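You operate a simulated robot arm through the tools that you are given. There is no shell and no other tool.

Carry out the task below with a simulated robot arm. There is one attempt and no reset: what you move stays moved.

JOB
Set the controls near the top of the large nest table. At the end: the volume knob is turned to max; the source knob is turned to tape; the balance knob is turned to two; the mono button is switched on; whatever was shut is shut again. Leave all else as you found it, and nothing knocked over.

The check looks at the end state, three seconds after you hand in, the way a careful person would. Anything else that was tipped, shoved, dropped, spilled or broken makes it a failure.

ROBOT AND FRAMES
A 7-joint arm with a two-finger parallel gripper, fixed in place. Base frame: the origin is on the floor under the middle of its stand, x ahead of it, y to its left, z up. Units: mm, rad, N and s.
It reaches about 1479 mm from its shoulder. Its first joint turns from -2.897 to 2.897 rad. Payload 4.4 kg.
The tool frame sits at the grasp point between the pads (the TCP): z along the fingers, y along the line on which they close. The tips reach 23 mm beyond it. The gripper opens to 94 mm. The fingers are 38 mm wide and 10 mm thick; the gripper's body (54 by 96 mm) begins 39 mm behind the TCP.
Orientation is that of the tool frame in the base frame, as [roll, pitch, yaw] about the fixed x, y, z axes, in that order (R = Rz(yaw) Ry(pitch) Rx(roll)). With the fingers straight down and closing along the base's y, the tool's x points along the base's -x, its y along +y and its z along -z.

CONTROLS
- The arm moves only by the tool send_rows. Its argument "commands" is a list of rows, each an object of numbers (a shift or turn left out is 0, a gripper value left out holds the last): "x", "y", "z": the shift along the base's x, y, z in units of 100 mm (1.0 is 100 mm); "ax", "ay", "az": the turn, a rotation vector about the base's x, y, z in units of 180 degrees (1.0 is 180 degrees); "jaw": the finger opening in mm, from 0 to 94. In form: [{"x": .., "y": .., "z": .., "ax": .., "ay": .., "az": .., "jaw": ..}, ...]. A call has 1 to 20 rows; each row is the pose to reach, as a shift and turn from the pose commanded when the call began. A call with a number of a shift or a turn outside -1 to 1 is refused whole. Rows are played at 5 a second. More than 50 mm and 0.15 rad between two rows, or a gripper value outside its range, and nothing of the call is played. Where a pose cannot be reached the arm comes as near as it can. A force on the tool above 40 N (or 10 N above the force at the start of the call, whichever is more), or a blocked arm, ends the call early, and 0.2 s more pass. Each finger travels about 72 mm/s and halts on what it meets, pressing with about 33 N; the grip force reading is that of the motor and also rises with nothing between the fingers. The clock runs only during rows and for 0.2 s after the last one: add rows that repeat a pose to give the fingers time. The reply holds the time, the measured pose of the TCP, the force on the tool along the base axes, the opening and the grip force, in the units named above and with some noise, with the torque about the TCP (base axes, N m) and any sound that the robot's microphone picked up.
- Cameras (640 x 400 px; columns grow to the right, rows downward): "scene" is fixed at [50.4, 648.8, 1328.5]; the picture's right is [-0.73, -0.68, 0.00], its down [-0.30, 0.33, -0.90] and it looks along [0.61, -0.66, -0.44] (base axes); focal length 334 px, centre (320, 200). "wrist" rides on the gripper at [86, 16, -74] in the tool frame; the picture's right is [-0.18, 0.98, 0.00], its down [-0.58, -0.11, -0.81] and it looks along [-0.79, -0.15, 0.59] (tool axes); focal length 243 px, centre (320, 200). There is no depth. A picture from a camera that has moved, and an enlarged one, comes with that camera's place and axes in the base frame and with its lens.
- capture(camera): a new picture of that camera. The clock stands still meanwhile.
- enlarge(camera, box): a new picture of the part [left, top, right, bottom] of that camera's present view, enlarged. The clock stands still meanwhile.
- finish_job(): hands the job in; it is judged then, once.

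Places have to be worked out from the pictures, the camera data and where the tool is seen. Open the gripper and draw the arm clear of the work before you hand the job in, unless the task says otherwise.

The tools are called after "Request:" as name(argument=value, ...) on one line, values as JSON. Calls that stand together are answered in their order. send_rows: Moves the arm, as the interface text tells. Its arguments: {"type":"object","properties":{"commands":{"type":"array","items":{"type":"object","properties":{"x":{"type":"number"},"y":{"type":"number"},"z":{"type":"number"},"ax":{"type":"number"},"ay":{"type":"number"},"az":{"type":"number"},"jaw":{"type":"number"}}}}},"required":["commands"]} The other tools are called the same way: capture (camera) takes a picture; enlarge (camera, box) takes an enlarged picture of a part of a camera's view; finish_job () hands the job in.

At the start:

```text
t: 0.0
tcp_pos: [649.3, -48.2, 931.5]
tool_rot: [-3.141, 0.0, -3.142]
contact_force: [0.3, -0.5, 0.5]
ft_torque: [-0.01, 0.0, -0.02]
grip_width: 94.0
finger_force: 0.1
```

scene: 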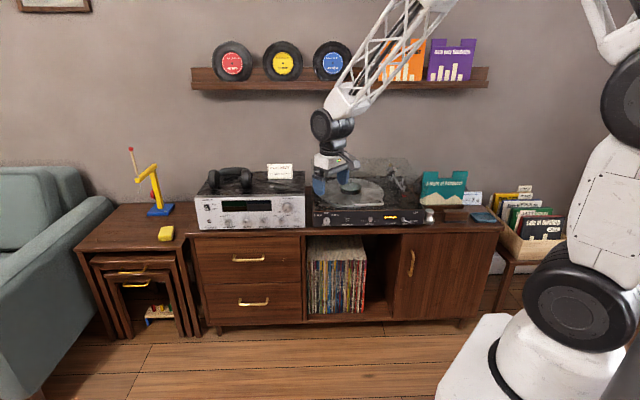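
wrist: 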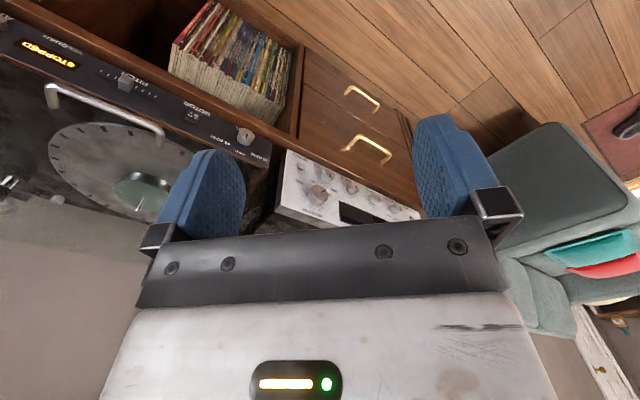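

I'll start by looking closely at the scene: the receiver, the nest table, and the turntable.

Request:
enlarge(camera="scene", box=[180, 150, 320, 240])

Request:
enlarge(camera="scene", box=[60, 140, 220, 340])

Request:
enlarge(camera="scene", box=[300, 140, 510, 260])

Request:
enlarge(camera="wrist", box=[240, 130, 440, 250])

```text
4.44 times, centred on (250, 195) of scene
camera zoom: at [50.4, 648.8, 1328.5], right [-0.73, -0.68, 0.0], down [-0.3, 0.33, -0.9], along [0.61, -0.66, -0.44], focal length 1486 px, centre (631, 222)
```

zoom: 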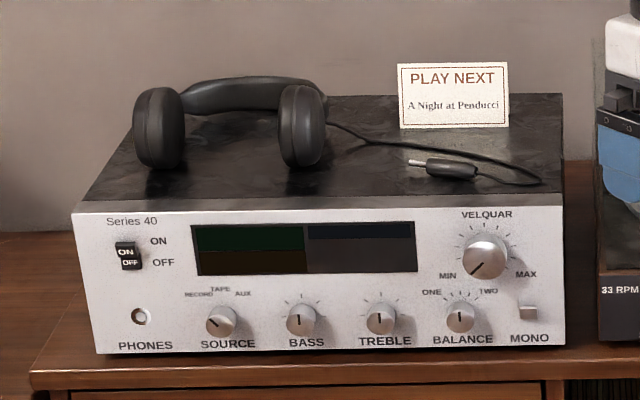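

```text
2.00 times, centred on (140, 240) of scene
camera zoom: at [50.4, 648.8, 1328.5], right [-0.73, -0.68, 0.0], down [-0.3, 0.33, -0.9], along [0.61, -0.66, -0.44], focal length 669 px, centre (680, 120)
```

zoom: 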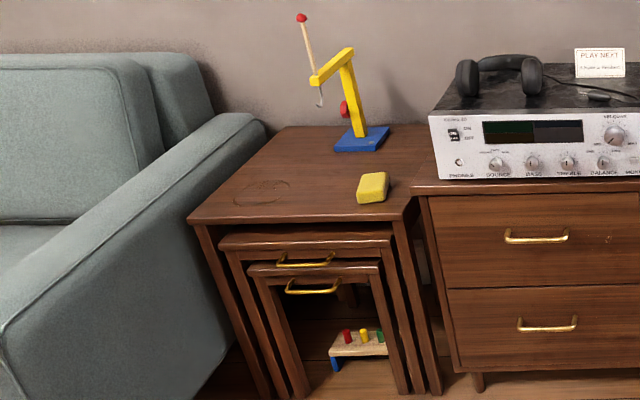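

```text
3.05 times, centred on (405, 200) of scene
camera zoom: at [50.4, 648.8, 1328.5], right [-0.73, -0.68, 0.0], down [-0.3, 0.33, -0.9], along [0.61, -0.66, -0.44], focal length 1019 px, centre (61, 200)
```

zoom: 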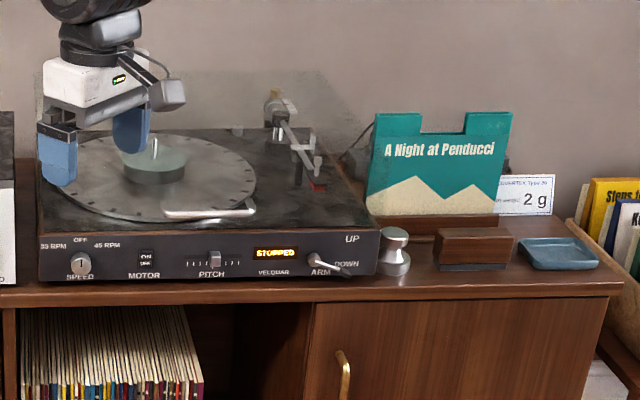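

```text
3.20 times, centred on (340, 190) of wrist
camera zoom: at [561.7, -30.7, 1006.7], right [0.18, 0.98, 0.0], down [0.58, -0.11, 0.81], along [0.79, -0.15, -0.59], focal length 776 px, centre (256, 232)
```

zoom: 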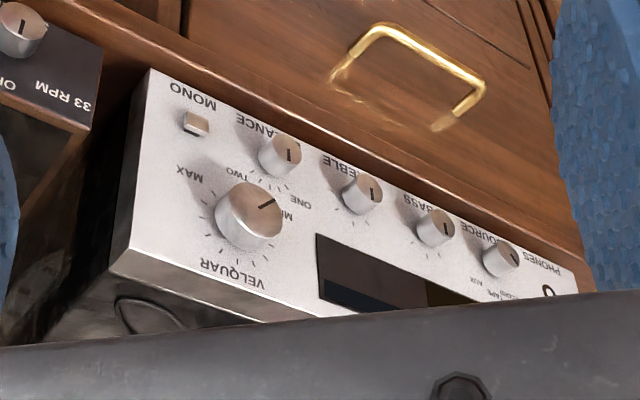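

The receiver's front panel carries the knobs. Triangulating the volume knob gives about (912, -101, 735) and the source knob about (1080, 64, 675), so the panel faces roughly (-0.70, 0.71, 0). I'll yaw the tool about -45° and move towards a frontal view of the panel.

Request:
send_rows(commands=[{"x": 0.15, "y": 0.12, "az": -0.04}, {"x": 0.3, "y": 0.25, "az": -0.08}, {"x": 0.45, "y": 0.38, "az": -0.12}, {"x": 0.6, "y": 0.5, "az": -0.16}, {"x": 0.8, "y": 0.65, "az": -0.2}, {"x": 1.0, "y": 0.8, "az": -0.25}])

```text
refused: row 6 steps farther than a row can; nothing moved
```

Row 6 turned slightly more than a row allows, so I'll resend with finer steps.

Request:
send_rows(commands=[{"x": 0.15, "y": 0.12, "az": -0.04}, {"x": 0.3, "y": 0.25, "az": -0.08}, {"x": 0.45, "y": 0.38, "az": -0.12}, {"x": 0.6, "y": 0.5, "az": -0.16}, {"x": 0.8, "y": 0.65, "az": -0.205}, {"x": 1.0, "y": 0.8, "az": -0.25}])

Request:
send_rows(commands=[{"x": 0.33, "y": 0.25, "z": -0.2}, {"x": 0.66, "y": 0.5, "z": -0.4}, {"x": 1.0, "y": 0.75, "z": -0.6}, {"x": 1.0, "y": 0.75, "z": -0.6}])

Request:
capture(camera="wrist")

Request:
capture(camera="scene")

```text
t: 1.4
tcp_pos: [749.7, 32.4, 931.3]
tool_rot: [3.141, -0.001, 2.354]
contact_force: [-0.5, 0.3, 0.1]
ft_torque: [-0.01, -0.02, -0.01]
grip_width: 94.1
finger_force: 0.1
```

```text
t: 2.4
tcp_pos: [848.6, 109.6, 870.1]
tool_rot: [3.141, 0.001, 2.357]
contact_force: [-0.6, -0.5, -0.4]
ft_torque: [-0.01, 0.02, 0.0]
grip_width: 94.0
finger_force: 0.1
```

```text
taken
camera wrist: at [797.5, 181.7, 945.8], right [0.83, 0.56, 0.0], down [0.33, -0.49, 0.81], along [0.46, -0.67, -0.59], focal length 243 px, centre (320, 200)
```

wrist: 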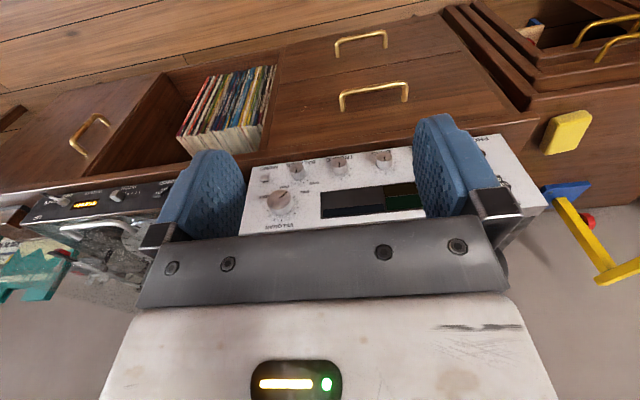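

```text
taken
```

scene: 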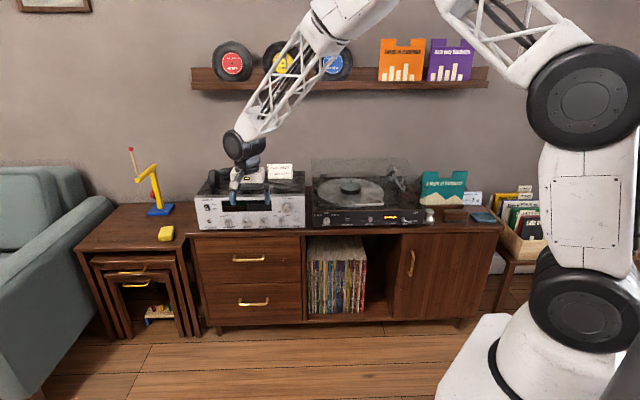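

The panel is now in front of the gripper; I'll enlarge it to measure the knobs.

Request:
enlarge(camera="wrist", box=[230, 130, 430, 255])

Request:
enlarge(camera="wrist", box=[240, 140, 320, 190])

Request:
enlarge(camera="wrist", box=[350, 130, 430, 180])

Request:
enlarge(camera="scene", box=[185, 160, 315, 240])

```text
3.20 times, centred on (330, 192) of wrist
camera zoom: at [797.5, 181.7, 945.8], right [0.83, 0.56, 0.0], down [0.33, -0.49, 0.81], along [0.46, -0.67, -0.59], focal length 776 px, centre (288, 224)
```

zoom: 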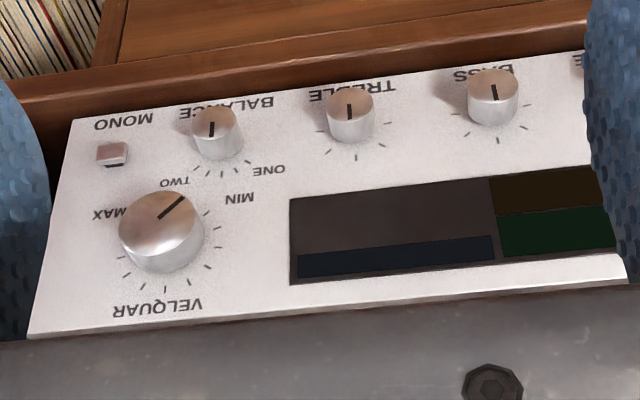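

```text
8.00 times, centred on (280, 165) of wrist
camera zoom: at [797.5, 181.7, 945.8], right [0.83, 0.56, 0.0], down [0.33, -0.49, 0.81], along [0.46, -0.67, -0.59], focal length 1941 px, centre (640, 480)
```

zoom: 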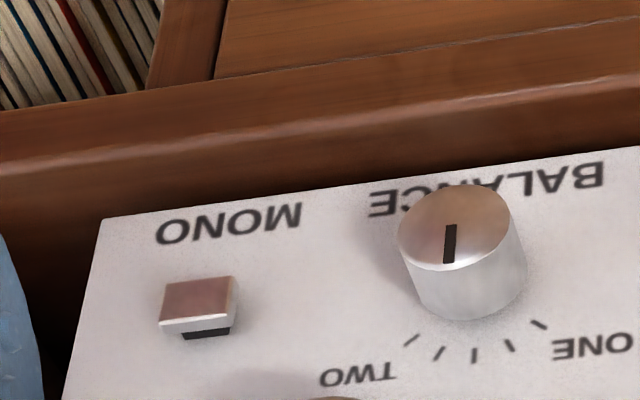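

```text
8.00 times, centred on (390, 155) of wrist
camera zoom: at [797.5, 181.7, 945.8], right [0.83, 0.56, 0.0], down [0.33, -0.49, 0.81], along [0.46, -0.67, -0.59], focal length 1941 px, centre (-240, 560)
```

zoom: 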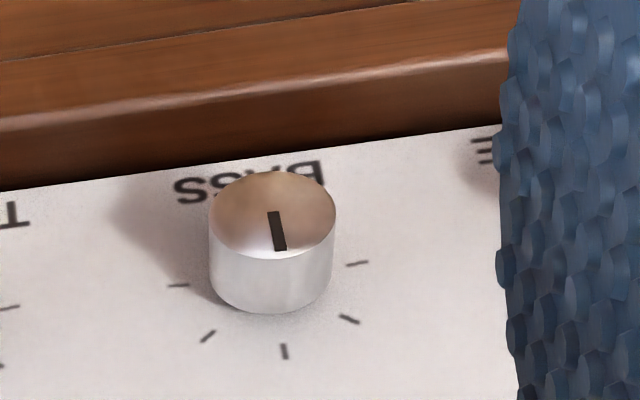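

```text
4.92 times, centred on (250, 200) of scene
camera zoom: at [50.4, 648.8, 1328.5], right [-0.73, -0.68, 0.0], down [-0.3, 0.33, -0.9], along [0.61, -0.66, -0.44], focal length 1646 px, centre (665, 200)
```

zoom: 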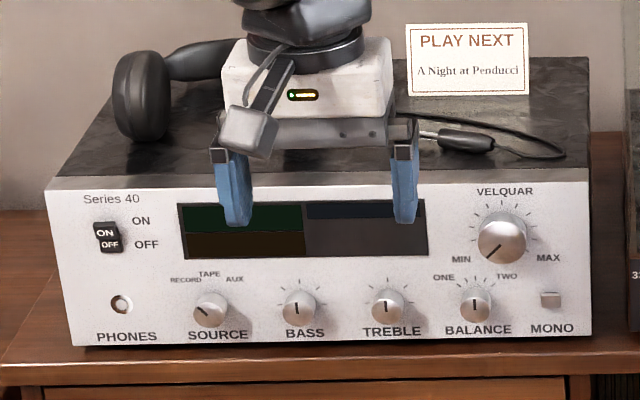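

The knobs are about 20 mm deep; the small ones are about 25 mm in diameter and the volume knob about 40 mm. Next I'll back off a little and pitch the tool until it points horizontally at the panel, in free space.

Request:
send_rows(commands=[{"x": -0.1, "y": 0.1, "ax": -0.0295, "ay": -0.0295}, {"x": -0.2, "y": 0.2, "ax": -0.059, "ay": -0.059}, {"x": -0.3, "y": 0.3, "ax": -0.0885, "ay": -0.0885}, {"x": -0.4, "y": 0.4, "ax": -0.118, "ay": -0.118}, {"x": -0.5, "y": 0.5, "ax": -0.1475, "ay": -0.1475}, {"x": -0.5, "y": 0.5, "ax": -0.177, "ay": -0.177}, {"x": -0.5, "y": 0.5, "ax": -0.2065, "ay": -0.2065}, {"x": -0.5, "y": 0.5, "ax": -0.236, "ay": -0.236}, {"x": -0.5, "y": 0.5, "ax": -0.2655, "ay": -0.2655}, {"x": -0.5, "y": 0.5, "ax": -0.295, "ay": -0.295}, {"x": -0.5, "y": 0.5, "ax": -0.3245, "ay": -0.3245}, {"x": -0.5, "y": 0.5, "ax": -0.3536, "ay": -0.3536}, {"x": -0.5, "y": 0.5, "ax": -0.3536, "ay": -0.3536}])

Request:
capture(camera="scene")

Request:
capture(camera="wrist")

```text
t: 5.2
tcp_pos: [798.7, 157.6, 871.2]
tool_rot: [0.125, 1.57, -0.661]
contact_force: [0.4, -0.2, -0.4]
ft_torque: [0.0, 0.04, -0.01]
grip_width: 94.0
finger_force: 0.0
```

```text
taken
```

scene: 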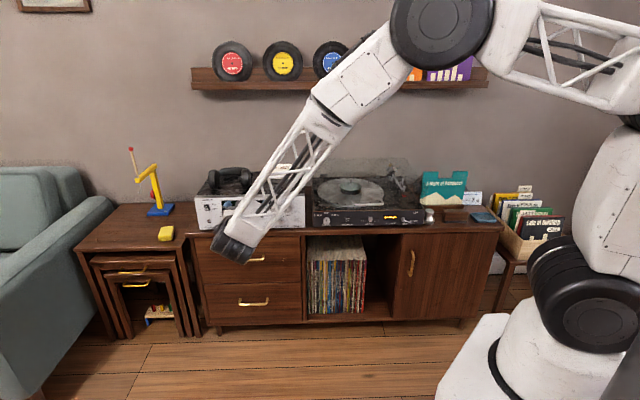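

```text
taken
camera wrist: at [757.0, 222.4, 785.2], right [0.69, 0.7, 0.18], down [-0.65, 0.49, 0.58], along [0.31, -0.52, 0.79], focal length 243 px, centre (320, 200)
```

wrist: 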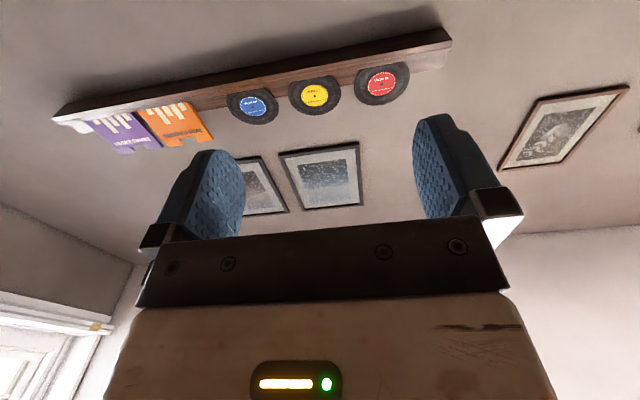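

The horizontal pose is reachable, but the camera is below and looking up. I'll roll about the tool axis to bring the camera above, watching whether the arm follows.

Request:
send_rows(commands=[{"ax": -0.0325, "ay": 0.0325}, {"ax": -0.065, "ay": 0.065}, {"ax": -0.0975, "ay": 0.0975}, {"ax": -0.13, "ay": 0.13}, {"ax": -0.1625, "ay": 0.1625}, {"ax": -0.195, "ay": 0.195}, {"ax": -0.2275, "ay": 0.2275}, {"ax": -0.26, "ay": 0.26}, {"ax": -0.2925, "ay": 0.2925}, {"ax": -0.325, "ay": 0.325}, {"ax": -0.3536, "ay": 0.3536}, {"ax": -0.3536, "ay": 0.3536}])

Request:
capture(camera="wrist")

```text
t: 7.8
tcp_pos: [799.8, 158.4, 872.2]
tool_rot: [-1.572, -0.003, -2.358]
contact_force: [-1.0, 0.2, 0.3]
ft_torque: [-0.01, 0.0, 0.02]
grip_width: 94.3
finger_force: 0.1
```

```text
taken
camera wrist: at [684.7, 149.6, 856.4], right [0.13, 0.13, -0.98], down [-0.16, 0.98, 0.11], along [0.98, 0.14, 0.15], focal length 243 px, centre (320, 200)
```

wrist: 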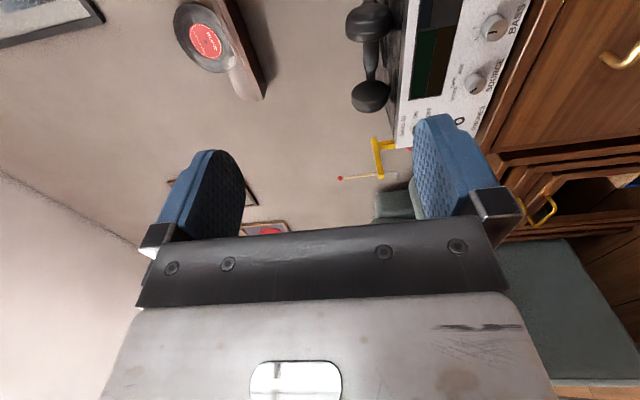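

The roll works in this direction, and the camera is now on the right-hand side. I'll continue another 90° so it ends up above.

Request:
send_rows(commands=[{"ax": -0.0325, "ay": 0.0325}, {"ax": -0.065, "ay": 0.065}, {"ax": -0.0975, "ay": 0.0975}, {"ax": -0.13, "ay": 0.13}, {"ax": -0.1625, "ay": 0.1625}, {"ax": -0.195, "ay": 0.195}, {"ax": -0.2275, "ay": 0.2275}, {"ax": -0.26, "ay": 0.26}, {"ax": -0.2925, "ay": 0.2925}, {"ax": -0.325, "ay": 0.325}, {"ax": -0.3536, "ay": 0.3536}, {"ax": -0.3536, "ay": 0.3536}])

Request:
capture(camera="wrist")

Request:
capture(camera="scene")

```text
t: 10.4
tcp_pos: [799.0, 158.5, 869.8]
tool_rot: [1.74, -1.57, 0.617]
contact_force: [-0.5, -0.3, 0.3]
ft_torque: [0.0, 0.01, 0.01]
grip_width: 94.1
finger_force: 0.0
```

```text
taken
camera wrist: at [734.3, 199.7, 957.9], right [-0.7, -0.7, -0.18], down [-0.49, 0.65, -0.58], along [0.52, -0.31, -0.79], focal length 243 px, centre (320, 200)
```

wrist: 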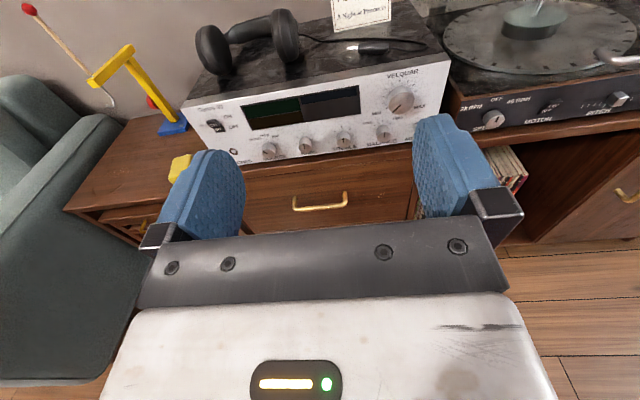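

```text
taken
```

scene: 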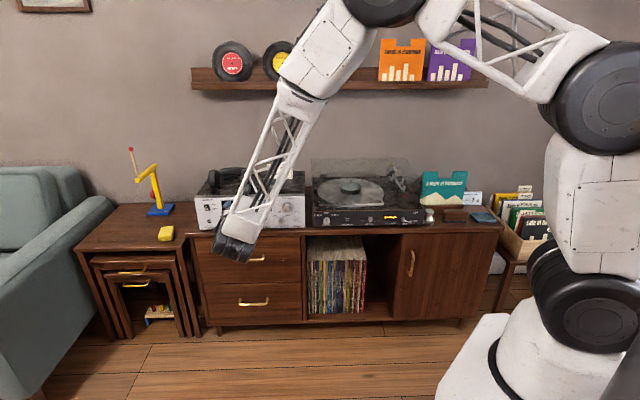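

The camera is now above the gripper with an upright view. I'll enlarge the panel to measure the positions and see the pointer angles.

Request:
enlarge(camera="wrist", box=[180, 50, 460, 225])

Request:
enlarge(camera="wrist", box=[360, 60, 460, 150])

Request:
enlarge(camera="wrist", box=[200, 100, 300, 170])

```text
2.29 times, centred on (320, 138) of wrist
camera zoom: at [734.3, 199.7, 957.9], right [-0.7, -0.7, -0.18], down [-0.49, 0.65, -0.58], along [0.52, -0.31, -0.79], focal length 555 px, centre (320, 343)
```

zoom: 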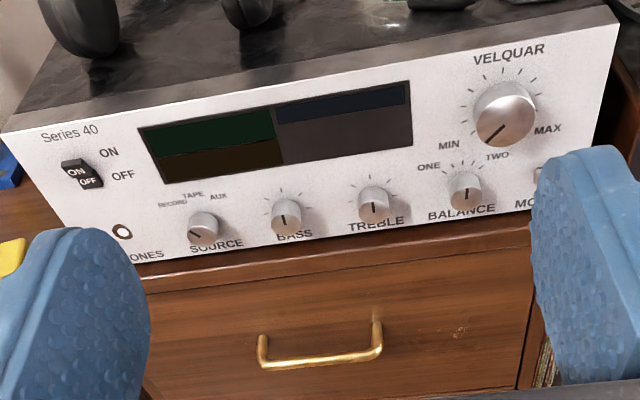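

```text
4.44 times, centred on (410, 105) of wrist
camera zoom: at [734.3, 199.7, 957.9], right [-0.7, -0.7, -0.18], down [-0.49, 0.65, -0.58], along [0.52, -0.31, -0.79], focal length 1078 px, centre (-80, 622)
```

zoom: 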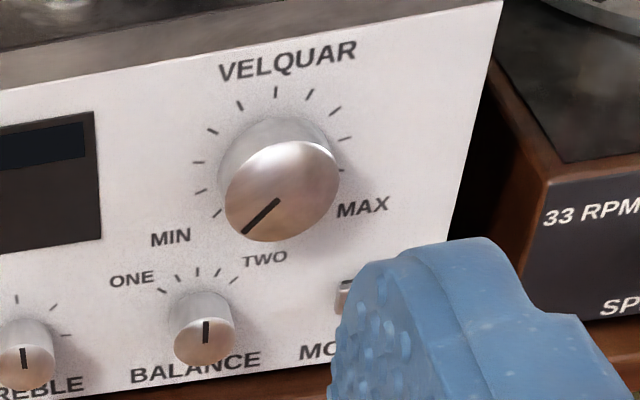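

```text
5.71 times, centred on (250, 135) of wrist
camera zoom: at [734.3, 199.7, 957.9], right [-0.7, -0.7, -0.18], down [-0.49, 0.65, -0.58], along [0.52, -0.31, -0.79], focal length 1386 px, centre (720, 571)
```

zoom: 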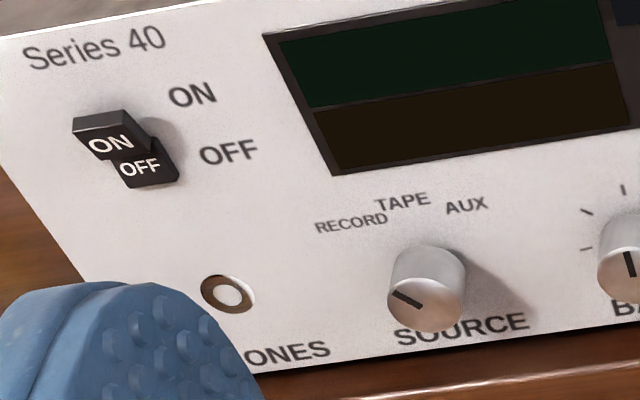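

Measured from the wrist views (T is along the panel, N is depth into it), the source knob cap is at about (1084, 67, 669) with a vertical panel facing 45°. The source pointer is at -45° (RECORD), with TAPE at 0°. Balance sits at 0° with TWO near +52°, and volume is at -135° (MIN). I'll go to a standoff in front of the source knob.

Request:
send_rows(commands=[{"x": 0.22, "y": 0.11, "z": -0.33, "jaw": 60}, {"x": 0.44, "y": 0.21, "z": -0.66, "jaw": 60}, {"x": 0.65, "y": 0.32, "z": -1.0, "jaw": 60}, {"x": 0.65, "y": 0.32, "z": -1.0, "jaw": 60}])

Request:
send_rows(commands=[{"x": 0.22, "y": 0.11, "z": -0.33, "jaw": 60}, {"x": 0.44, "y": 0.21, "z": -0.66, "jaw": 60}, {"x": 0.65, "y": 0.32, "z": -1.0, "jaw": 60}, {"x": 0.65, "y": 0.32, "z": -1.0, "jaw": 60}])

Request:
capture(camera="wrist")

Request:
capture(camera="scene")

```text
t: 11.4
tcp_pos: [864.7, 191.4, 770.3]
tool_rot: [1.91, -1.57, 0.448]
contact_force: [-0.2, 0.4, 0.1]
ft_torque: [0.01, 0.0, 0.01]
grip_width: 60.0
finger_force: 0.0
```

```text
t: 12.4
tcp_pos: [930.4, 222.4, 670.0]
tool_rot: [2.094, -1.571, 0.26]
contact_force: [-0.4, 0.1, -0.4]
ft_torque: [0.01, 0.01, -0.02]
grip_width: 60.2
finger_force: 0.0
```

```text
taken
camera wrist: at [865.9, 264.3, 757.7], right [-0.7, -0.7, -0.18], down [-0.49, 0.65, -0.58], along [0.52, -0.31, -0.79], focal length 243 px, centre (320, 200)
```

wrist: 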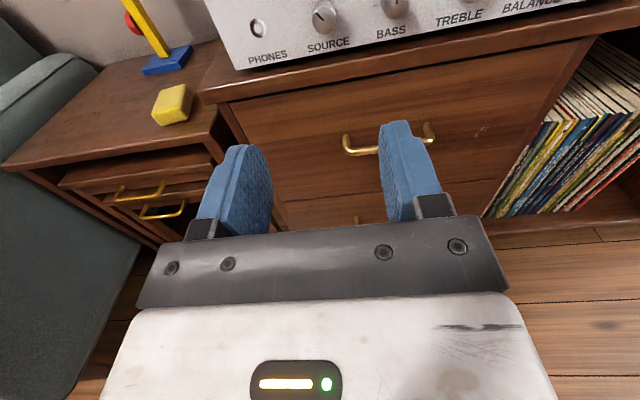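

```text
taken
```

scene: 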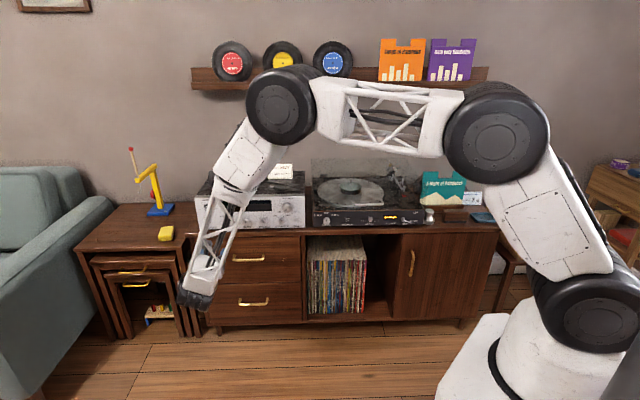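

The source knob shows at column 324, so it's about 4 mm to the right of the tool axis with its cap near N≈716. I'll advance 135 mm and correct 4 mm sideways.

Request:
send_rows(commands=[{"x": 0.31, "y": -0.33, "jaw": 60}, {"x": 0.62, "y": -0.66, "jaw": 60}, {"x": 0.927, "y": -0.983, "jaw": 60}, {"x": 0.927, "y": -0.983, "jaw": 60}])

Request:
capture(camera="wrist")

Request:
enlarge(camera="wrist", box=[240, 20, 400, 140])

```text
t: 13.4
tcp_pos: [1019.6, 123.5, 670.0]
tool_rot: [1.864, -1.57, 0.493]
contact_force: [0.1, -0.6, 0.2]
ft_torque: [0.0, 0.02, -0.03]
grip_width: 59.9
finger_force: 0.1
```

```text
taken
camera wrist: at [954.9, 165.0, 757.4], right [-0.7, -0.69, -0.18], down [-0.49, 0.65, -0.58], along [0.52, -0.31, -0.79], focal length 243 px, centre (320, 200)
```

wrist: 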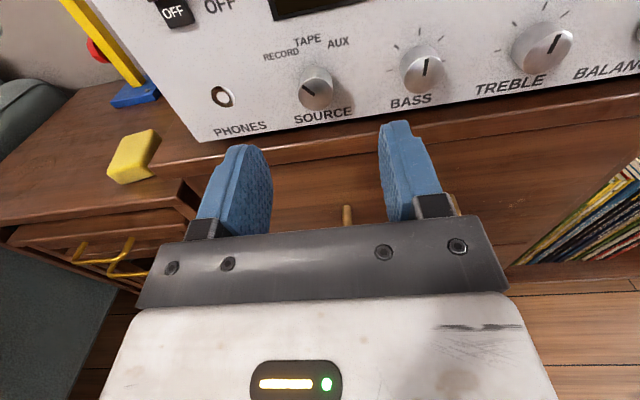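

```text
3.33 times, centred on (320, 80) of wrist
camera zoom: at [954.9, 165.0, 757.4], right [-0.7, -0.69, -0.18], down [-0.49, 0.65, -0.58], along [0.52, -0.31, -0.79], focal length 809 px, centre (320, 600)
```

zoom: 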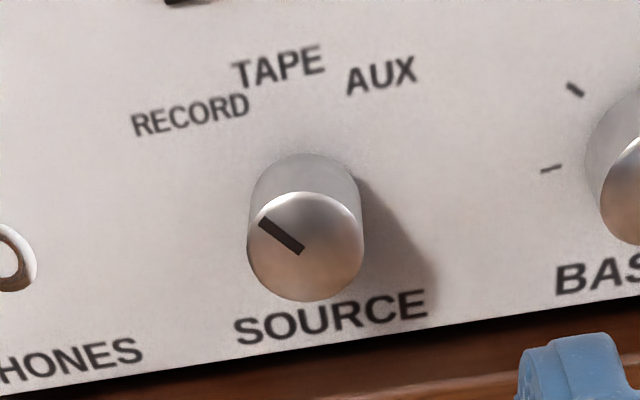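

The knob is nearly centred between the fingers. I'll check the scene camera to resolve the depth and height ambiguity.

Request:
enlarge(camera="scene", box=[170, 160, 320, 260])

Request:
enlarge(camera="wrist", box=[200, 80, 440, 230])

```text
4.00 times, centred on (245, 210) of scene
camera zoom: at [50.4, 648.8, 1328.5], right [-0.73, -0.68, 0.0], down [-0.3, 0.33, -0.9], along [0.61, -0.66, -0.44], focal length 1338 px, centre (620, 160)
```

zoom: 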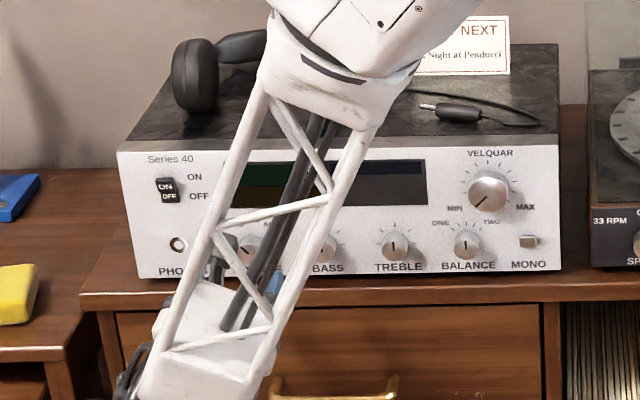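

```text
2.67 times, centred on (320, 155) of wrist
camera zoom: at [954.9, 165.0, 757.4], right [-0.7, -0.69, -0.18], down [-0.49, 0.65, -0.58], along [0.52, -0.31, -0.79], focal length 647 px, centre (320, 320)
```

zoom: 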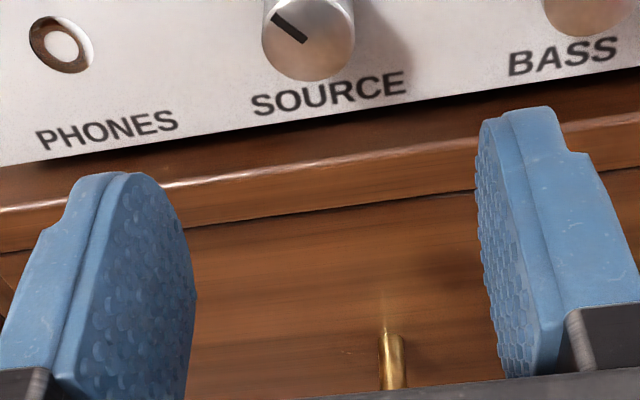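

I'll raise the tool 60 mm to get a clean vertical baseline for triangulating the source knob.

Request:
send_rows(commands=[{"z": 0.3, "jaw": 60}, {"z": 0.6, "jaw": 60}, {"z": 0.6, "jaw": 60}, {"z": 0.6, "jaw": 60}])

Request:
enlarge(camera="wrist", box=[200, 80, 440, 230])

Request:
capture(camera="wrist")

```text
t: 14.4
tcp_pos: [1021.0, 124.2, 731.4]
tool_rot: [2.173, -1.57, 0.184]
contact_force: [-0.2, -0.1, -0.2]
ft_torque: [0.0, 0.02, 0.03]
grip_width: 59.8
finger_force: 0.0
```

```text
2.67 times, centred on (320, 155) of wrist
camera zoom: at [956.2, 165.5, 818.9], right [-0.7, -0.7, -0.18], down [-0.49, 0.65, -0.58], along [0.52, -0.31, -0.79], focal length 647 px, centre (320, 320)
```

zoom: 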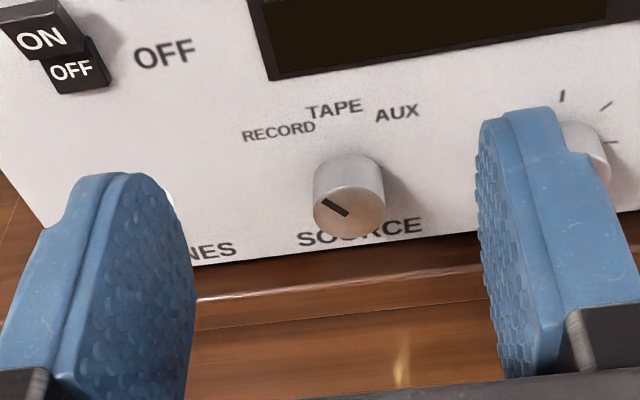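

```text
taken
camera wrist: at [956.2, 165.5, 818.9], right [-0.7, -0.7, -0.18], down [-0.49, 0.65, -0.58], along [0.52, -0.31, -0.79], focal length 243 px, centre (320, 200)
```

wrist: 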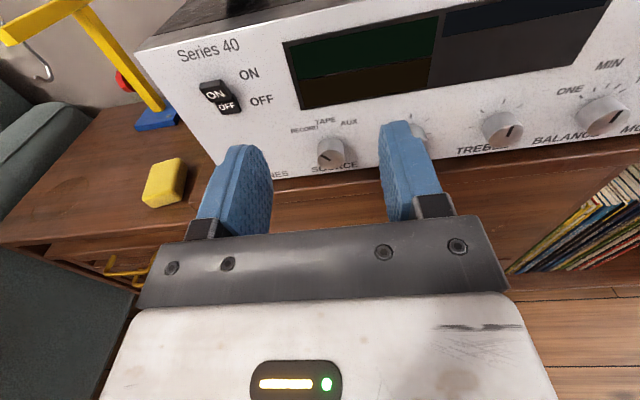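

The two views agree: the source knob cap is at T=811, N=713, z=670, about 1.6 mm to the left. I'll descend back to knob height and advance until the tips are just short of the cap.

Request:
send_rows(commands=[{"x": 0.01, "y": 0.01, "z": -0.31, "jaw": 54}, {"x": 0.012, "y": 0.012, "z": -0.62, "jaw": 54}, {"x": 0.19, "y": -0.167, "z": -0.62, "jaw": 54}, {"x": 0.37, "y": -0.347, "z": -0.62, "jaw": 54}, {"x": 0.37, "y": -0.347, "z": -0.62, "jaw": 54}, {"x": 0.37, "y": -0.347, "z": -0.62, "jaw": 54}])

Request:
capture(camera="wrist")

Request:
enlarge(camera="wrist", box=[220, 60, 420, 185])

```text
t: 15.8
tcp_pos: [1059.3, 90.6, 668.1]
tool_rot: [2.006, -1.57, 0.348]
contact_force: [-0.3, -0.2, -0.3]
ft_torque: [0.04, 0.02, -0.01]
grip_width: 54.3
finger_force: 0.1
```

```text
taken
camera wrist: at [993.6, 130.9, 756.5], right [-0.7, -0.69, -0.18], down [-0.49, 0.65, -0.58], along [0.52, -0.31, -0.79], focal length 243 px, centre (320, 200)
```

wrist: 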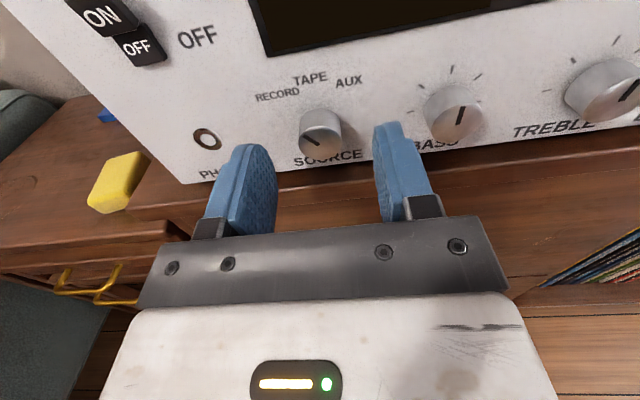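

```text
3.20 times, centred on (320, 122) of wrist
camera zoom: at [993.6, 130.9, 756.5], right [-0.7, -0.69, -0.18], down [-0.49, 0.65, -0.58], along [0.52, -0.31, -0.79], focal length 776 px, centre (320, 448)
```

zoom: 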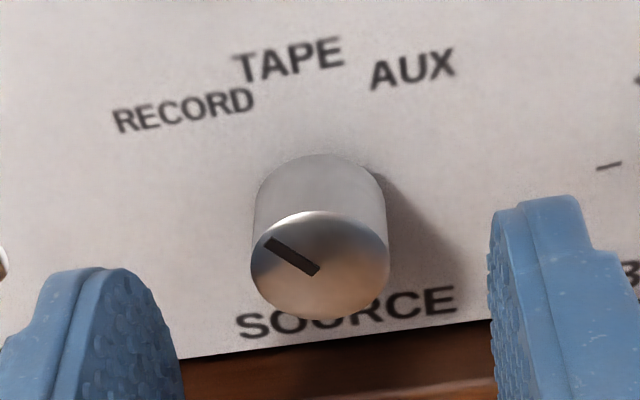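

The knob is well centred, with the cap about 28 mm beyond the TCP. I'll advance 18 mm so the tips straddle the knob, then close gently.

Request:
send_rows(commands=[{"x": 0.065, "y": -0.065, "jaw": 54}, {"x": 0.127, "y": -0.127, "jaw": 54}, {"x": 0.127, "y": -0.127, "jaw": 54}, {"x": 0.127, "y": -0.127, "jaw": 36}, {"x": 0.127, "y": -0.127, "jaw": 18}, {"x": 0.127, "y": -0.127, "jaw": 18}])

Request:
capture(camera="wrist")

```text
t: 17.2
tcp_pos: [1071.5, 76.0, 669.8]
tool_rot: [-1.048, -1.57, -2.878]
contact_force: [15.3, 3.5, -3.5]
ft_torque: [0.19, 0.15, 0.24]
grip_width: 23.4
finger_force: 44.5
```

```text
taken
camera wrist: at [1006.5, 118.1, 756.7], right [-0.69, -0.7, -0.18], down [-0.49, 0.65, -0.58], along [0.52, -0.31, -0.79], focal length 243 px, centre (320, 200)
```

wrist: 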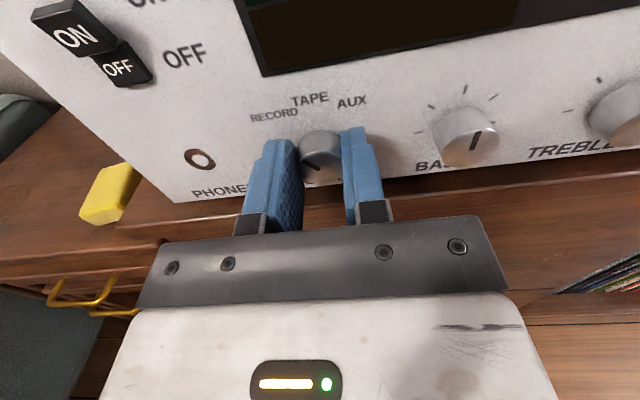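

The knob is gripped at 23.4 mm with a light side load. I'll turn clockwise 45° in small steps, with a 1 mm centring shift.

Request:
send_rows(commands=[{"x": 0.01, "y": 0.01, "ax": 0.0295, "ay": -0.0295, "jaw": 18}, {"x": 0.01, "y": 0.01, "ax": 0.059, "ay": -0.059, "jaw": 18}, {"x": 0.01, "y": 0.01, "ax": 0.0885, "ay": -0.0885, "jaw": 18}, {"x": 0.01, "y": 0.01, "ax": 0.118, "ay": -0.118, "jaw": 18}, {"x": 0.01, "y": 0.01, "ax": 0.1475, "ay": -0.1475, "jaw": 18}, {"x": 0.01, "y": 0.01, "ax": 0.1768, "ay": -0.1768, "jaw": 18}, {"x": 0.01, "y": 0.01, "ax": 0.1768, "ay": -0.1768, "jaw": 18}])

Request:
capture(camera="wrist")

Request:
enlarge(camera="wrist", box=[220, 60, 420, 185])

```text
t: 17.9
tcp_pos: [1072.3, 76.3, 669.4]
tool_rot: [-1.572, -1.29, -2.358]
contact_force: [-15.5, 0.9, 10.2]
ft_torque: [0.04, 0.05, -0.08]
grip_width: 23.6
finger_force: 44.3
stopped in row 3: the force on the tool passed its limit at 41 N (the readings are from after the stop); the commanded pose is now the measured one
```

```text
taken
camera wrist: at [990.0, 101.4, 748.4], right [-0.63, -0.63, -0.45], down [-0.38, 0.76, -0.53], along [0.67, -0.16, -0.72], focal length 243 px, centre (320, 200)
```

wrist: 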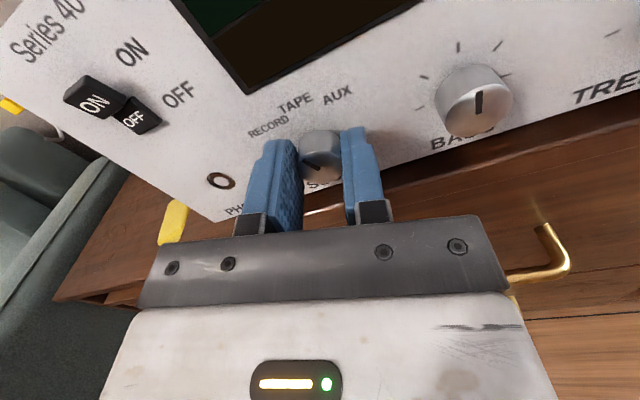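

```text
3.20 times, centred on (320, 122) of wrist
camera zoom: at [990.0, 101.4, 748.4], right [-0.63, -0.63, -0.45], down [-0.38, 0.76, -0.53], along [0.67, -0.16, -0.72], focal length 776 px, centre (320, 448)
```

zoom: 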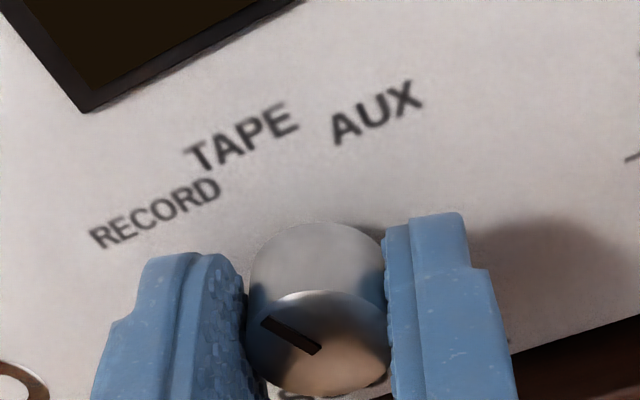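

The knob turned with the gripper about 16°, then the side load tripped the limit. I'll offset slightly in the direction of the force (up, right, outward) and continue with gentler steps.

Request:
send_rows(commands=[{"x": -0.009, "y": -0.001, "z": 0.006, "ax": 0.0, "ay": 0.0, "jaw": 18}, {"x": -0.009, "y": -0.001, "z": 0.006, "ax": 0.014, "ay": -0.014, "jaw": 18}, {"x": -0.009, "y": -0.001, "z": 0.006, "ax": 0.028, "ay": -0.028, "jaw": 18}, {"x": -0.009, "y": -0.001, "z": 0.006, "ax": 0.042, "ay": -0.042, "jaw": 18}, {"x": -0.009, "y": -0.001, "z": 0.006, "ax": 0.056, "ay": -0.056, "jaw": 18}])

```text
t: 19.1
tcp_pos: [1070.9, 75.9, 668.7]
tool_rot: [-1.572, -1.04, -2.355]
contact_force: [18.1, 13.5, -13.9]
ft_torque: [-0.1, -0.2, 0.12]
grip_width: 23.5
finger_force: 45.1
```

Now at about 30° of turn with the side load reversed. I'll correct about 0.5 mm back and finish the last 14.6°.

Request:
send_rows(commands=[{"x": 0.0035, "y": 0.0035, "z": -0.0033, "jaw": 18}, {"x": 0.0035, "y": 0.0035, "z": -0.0033, "ax": 0.0145, "ay": -0.0145, "jaw": 18}, {"x": 0.0035, "y": 0.0035, "z": -0.0033, "ax": 0.029, "ay": -0.029, "jaw": 18}, {"x": 0.0035, "y": 0.0035, "z": -0.0033, "ax": 0.0435, "ay": -0.0435, "jaw": 18}, {"x": 0.0035, "y": 0.0035, "z": -0.0033, "ax": 0.0573, "ay": -0.0573, "jaw": 18}, {"x": 0.0035, "y": 0.0035, "z": -0.0033, "ax": 0.0573, "ay": -0.0573, "jaw": 18}])

Request:
enlarge(camera="wrist", box=[220, 60, 420, 185])

```text
t: 20.5
tcp_pos: [1070.4, 75.8, 668.1]
tool_rot: [-1.572, -0.788, -2.358]
contact_force: [-34.2, -7.8, 7.0]
ft_torque: [-0.34, -0.26, -0.62]
grip_width: 23.5
finger_force: 45.0
```

```text
3.20 times, centred on (320, 122) of wrist
camera zoom: at [965.8, 77.9, 719.8], right [-0.4, -0.4, -0.82], down [-0.22, 0.92, -0.33], along [0.89, 0.05, -0.46], focal length 776 px, centre (320, 448)
```

zoom: 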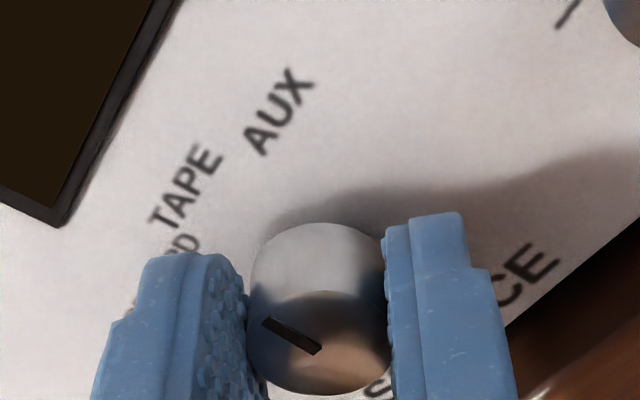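

The knob has turned about 45° and its pointer now lines up with TAPE. I'll open modestly so the lower finger stays clear of the sideboard, then retreat straight back.

Request:
send_rows(commands=[{"jaw": 36}, {"jaw": 36}, {"jaw": 36}, {"x": -0.15, "y": 0.15, "jaw": 36}, {"x": -0.35, "y": 0.35, "jaw": 36}, {"x": -0.6, "y": 0.6, "jaw": 50}, {"x": -0.6, "y": 0.6, "jaw": 50}])

Request:
enlarge(camera="wrist", box=[220, 0, 420, 125])

Request:
capture(camera="wrist")

```text
t: 22.1
tcp_pos: [1012.0, 136.1, 668.4]
tool_rot: [-1.574, -0.788, -2.355]
contact_force: [-0.9, 0.4, 0.3]
ft_torque: [0.01, 0.0, 0.03]
grip_width: 50.0
finger_force: 0.1
```

```text
3.20 times, centred on (320, 62) of wrist
camera zoom: at [906.2, 138.2, 719.0], right [-0.4, -0.4, -0.82], down [-0.22, 0.92, -0.33], along [0.89, 0.05, -0.46], focal length 776 px, centre (320, 640)
```

zoom: 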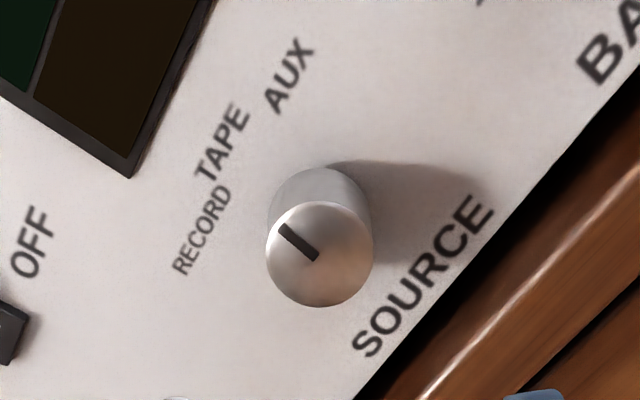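

```text
taken
camera wrist: at [906.2, 138.2, 719.0], right [-0.4, -0.4, -0.82], down [-0.22, 0.92, -0.33], along [0.89, 0.05, -0.46], focal length 243 px, centre (320, 200)
```

wrist: 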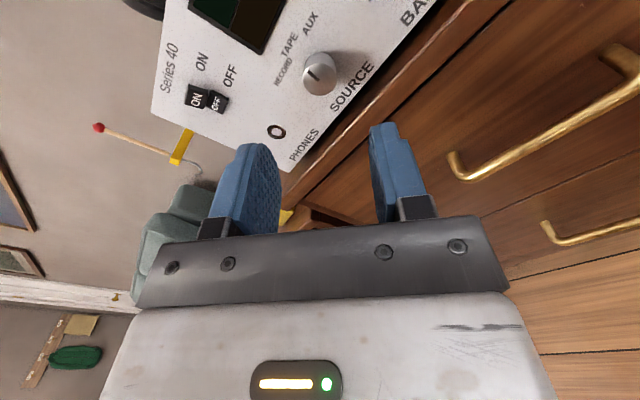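

Released cleanly. I'll zoom in on the pointer to check its angle against TAPE.

Request:
enlarge(camera="wrist", box=[285, 40, 355, 110])

Request:
enlarge(camera="scene", box=[180, 180, 320, 240])

```text
5.71 times, centred on (320, 75) of wrist
camera zoom: at [906.2, 138.2, 719.0], right [-0.4, -0.4, -0.82], down [-0.22, 0.92, -0.33], along [0.89, 0.05, -0.46], focal length 1386 px, centre (320, 914)
```

zoom: 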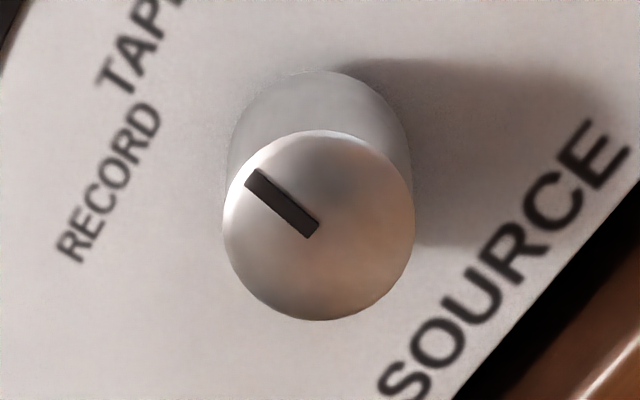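

```text
4.57 times, centred on (250, 210) of scene
camera zoom: at [50.4, 648.8, 1328.5], right [-0.73, -0.68, 0.0], down [-0.3, 0.33, -0.9], along [0.61, -0.66, -0.44], focal length 1529 px, centre (640, 154)
```

zoom: 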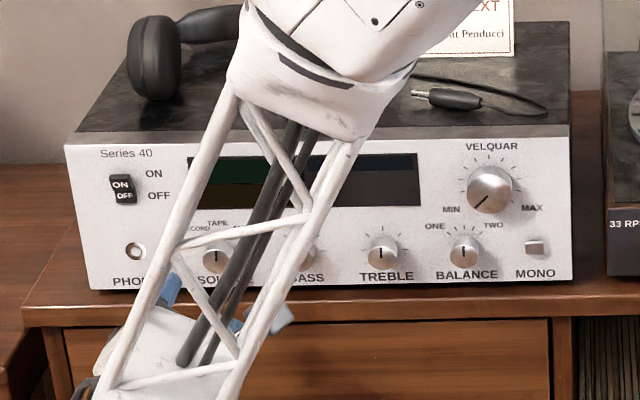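

The pointer reads a few degrees past vertical, and TAPE is at about 0°. I'll roll the gripper back upright for an unbiased view.

Request:
send_rows(commands=[{"ax": -0.0295, "ay": 0.0295}, {"ax": -0.059, "ay": 0.059}, {"ax": -0.0885, "ay": 0.0885}, {"ax": -0.118, "ay": 0.118}, {"ax": -0.1475, "ay": 0.1475}, {"ax": -0.1768, "ay": 0.1768}, {"ax": -0.1768, "ay": 0.1768}])

Request:
enlarge(camera="wrist", box=[240, 20, 400, 140])

Request:
enlarge(camera="wrist", box=[285, 40, 355, 110])

```text
t: 23.7
tcp_pos: [1012.1, 136.5, 670.5]
tool_rot: [1.642, -1.567, 0.712]
contact_force: [0.1, -0.2, 0.1]
ft_torque: [0.02, 0.01, 0.01]
grip_width: 50.1
finger_force: 0.0
```

```text
3.33 times, centred on (320, 80) of wrist
camera zoom: at [946.3, 178.4, 756.1], right [-0.7, -0.69, -0.18], down [-0.49, 0.65, -0.58], along [0.52, -0.32, -0.79], focal length 809 px, centre (320, 600)
```

zoom: 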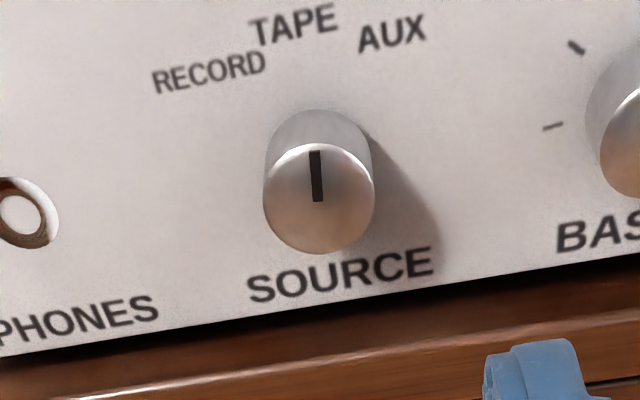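

```text
5.71 times, centred on (320, 75) of wrist
camera zoom: at [946.3, 178.4, 756.1], right [-0.7, -0.69, -0.18], down [-0.49, 0.65, -0.58], along [0.52, -0.32, -0.79], focal length 1386 px, centre (320, 914)
```

zoom: 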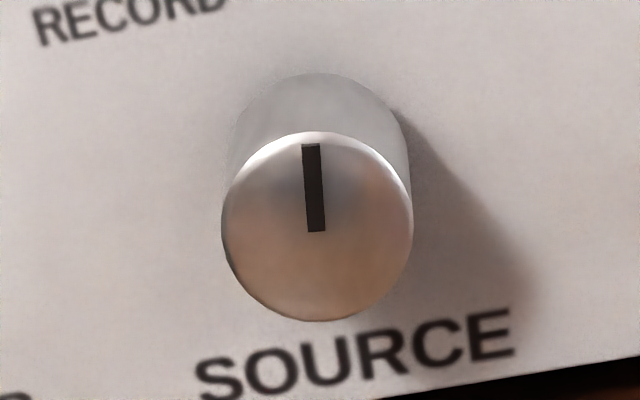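

The pointer is at about +5.5°, slightly past TAPE, and the knob doesn't snap. I'll re-grip it, well centred, and turn it back by about 5.5°.

Request:
send_rows(commands=[{"x": 0.2, "y": -0.2, "ax": 0.0216, "ay": -0.0216, "jaw": 50}, {"x": 0.4, "y": -0.4, "ax": 0.0216, "ay": -0.0216, "jaw": 50}, {"x": 0.5, "y": -0.5, "ax": 0.0216, "ay": -0.0216, "jaw": 50}, {"x": 0.595, "y": -0.595, "ax": 0.0216, "ay": -0.0216, "jaw": 50}, {"x": 0.595, "y": -0.595, "ax": 0.0216, "ay": -0.0216, "jaw": 50}, {"x": 0.595, "y": -0.595, "ax": 0.0216, "ay": -0.0216, "jaw": 36}, {"x": 0.595, "y": -0.595, "ax": 0.0216, "ay": -0.0216, "jaw": 20}, {"x": 0.595, "y": -0.595, "ax": 0.0216, "ay": -0.0216, "jaw": 20}])

```text
t: 25.5
tcp_pos: [1070.8, 77.9, 670.4]
tool_rot: [-1.574, -1.478, -2.354]
contact_force: [8.4, -2.9, -3.4]
ft_torque: [0.06, 0.03, 0.43]
grip_width: 23.8
finger_force: 45.3
```

The grip is good with little side load. Turning back 5.5° counter-clockwise, then I'll open and retreat.

Request:
send_rows(commands=[{"ax": -0.0108, "ay": 0.0108, "jaw": 20}, {"ax": -0.0216, "ay": 0.0216, "jaw": 20}, {"ax": -0.0216, "ay": 0.0216, "jaw": 20}])

Request:
send_rows(commands=[{"jaw": 40}, {"jaw": 50}, {"jaw": 50}, {"x": -0.2, "y": 0.2, "jaw": 50}, {"x": -0.4, "y": 0.4, "jaw": 50}, {"x": -0.6, "y": 0.6, "jaw": 50}, {"x": -0.6, "y": 0.6, "jaw": 50}])

Request:
enlarge(camera="wrist", box=[285, 40, 355, 110])

Request:
enlarge(camera="wrist", box=[240, 20, 400, 140])

```text
t: 26.3
tcp_pos: [1070.5, 78.2, 669.2]
tool_rot: [1.549, -1.57, 0.805]
contact_force: [3.4, 5.7, 0.0]
ft_torque: [0.36, 0.35, 0.4]
grip_width: 23.6
finger_force: 45.2
```

```text
t: 27.9
tcp_pos: [1010.0, 139.4, 670.6]
tool_rot: [1.757, -1.569, 0.6]
contact_force: [1.0, 0.0, -0.5]
ft_torque: [0.0, 0.0, 0.02]
grip_width: 49.8
finger_force: 0.0
```

```text
5.71 times, centred on (320, 75) of wrist
camera zoom: at [945.2, 180.4, 756.8], right [-0.7, -0.69, -0.18], down [-0.49, 0.65, -0.58], along [0.52, -0.31, -0.79], focal length 1386 px, centre (320, 914)
```

zoom: 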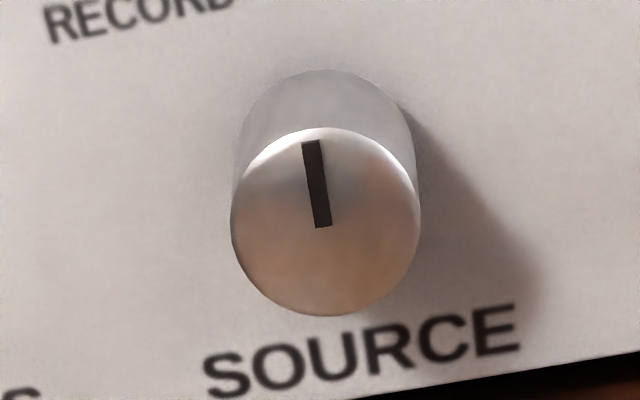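

```text
3.33 times, centred on (320, 80) of wrist
camera zoom: at [945.2, 180.4, 756.8], right [-0.7, -0.69, -0.18], down [-0.49, 0.65, -0.58], along [0.52, -0.31, -0.79], focal length 809 px, centre (320, 600)
```

zoom: 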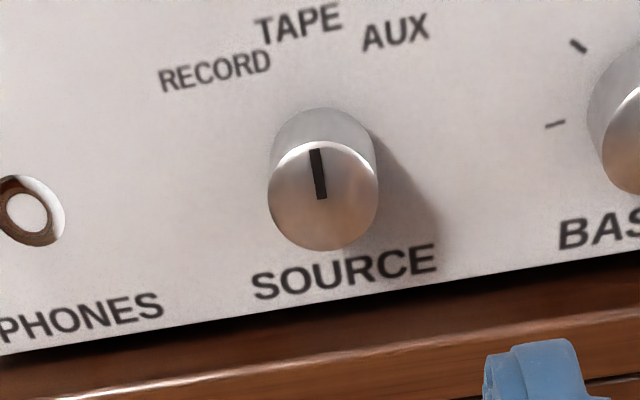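

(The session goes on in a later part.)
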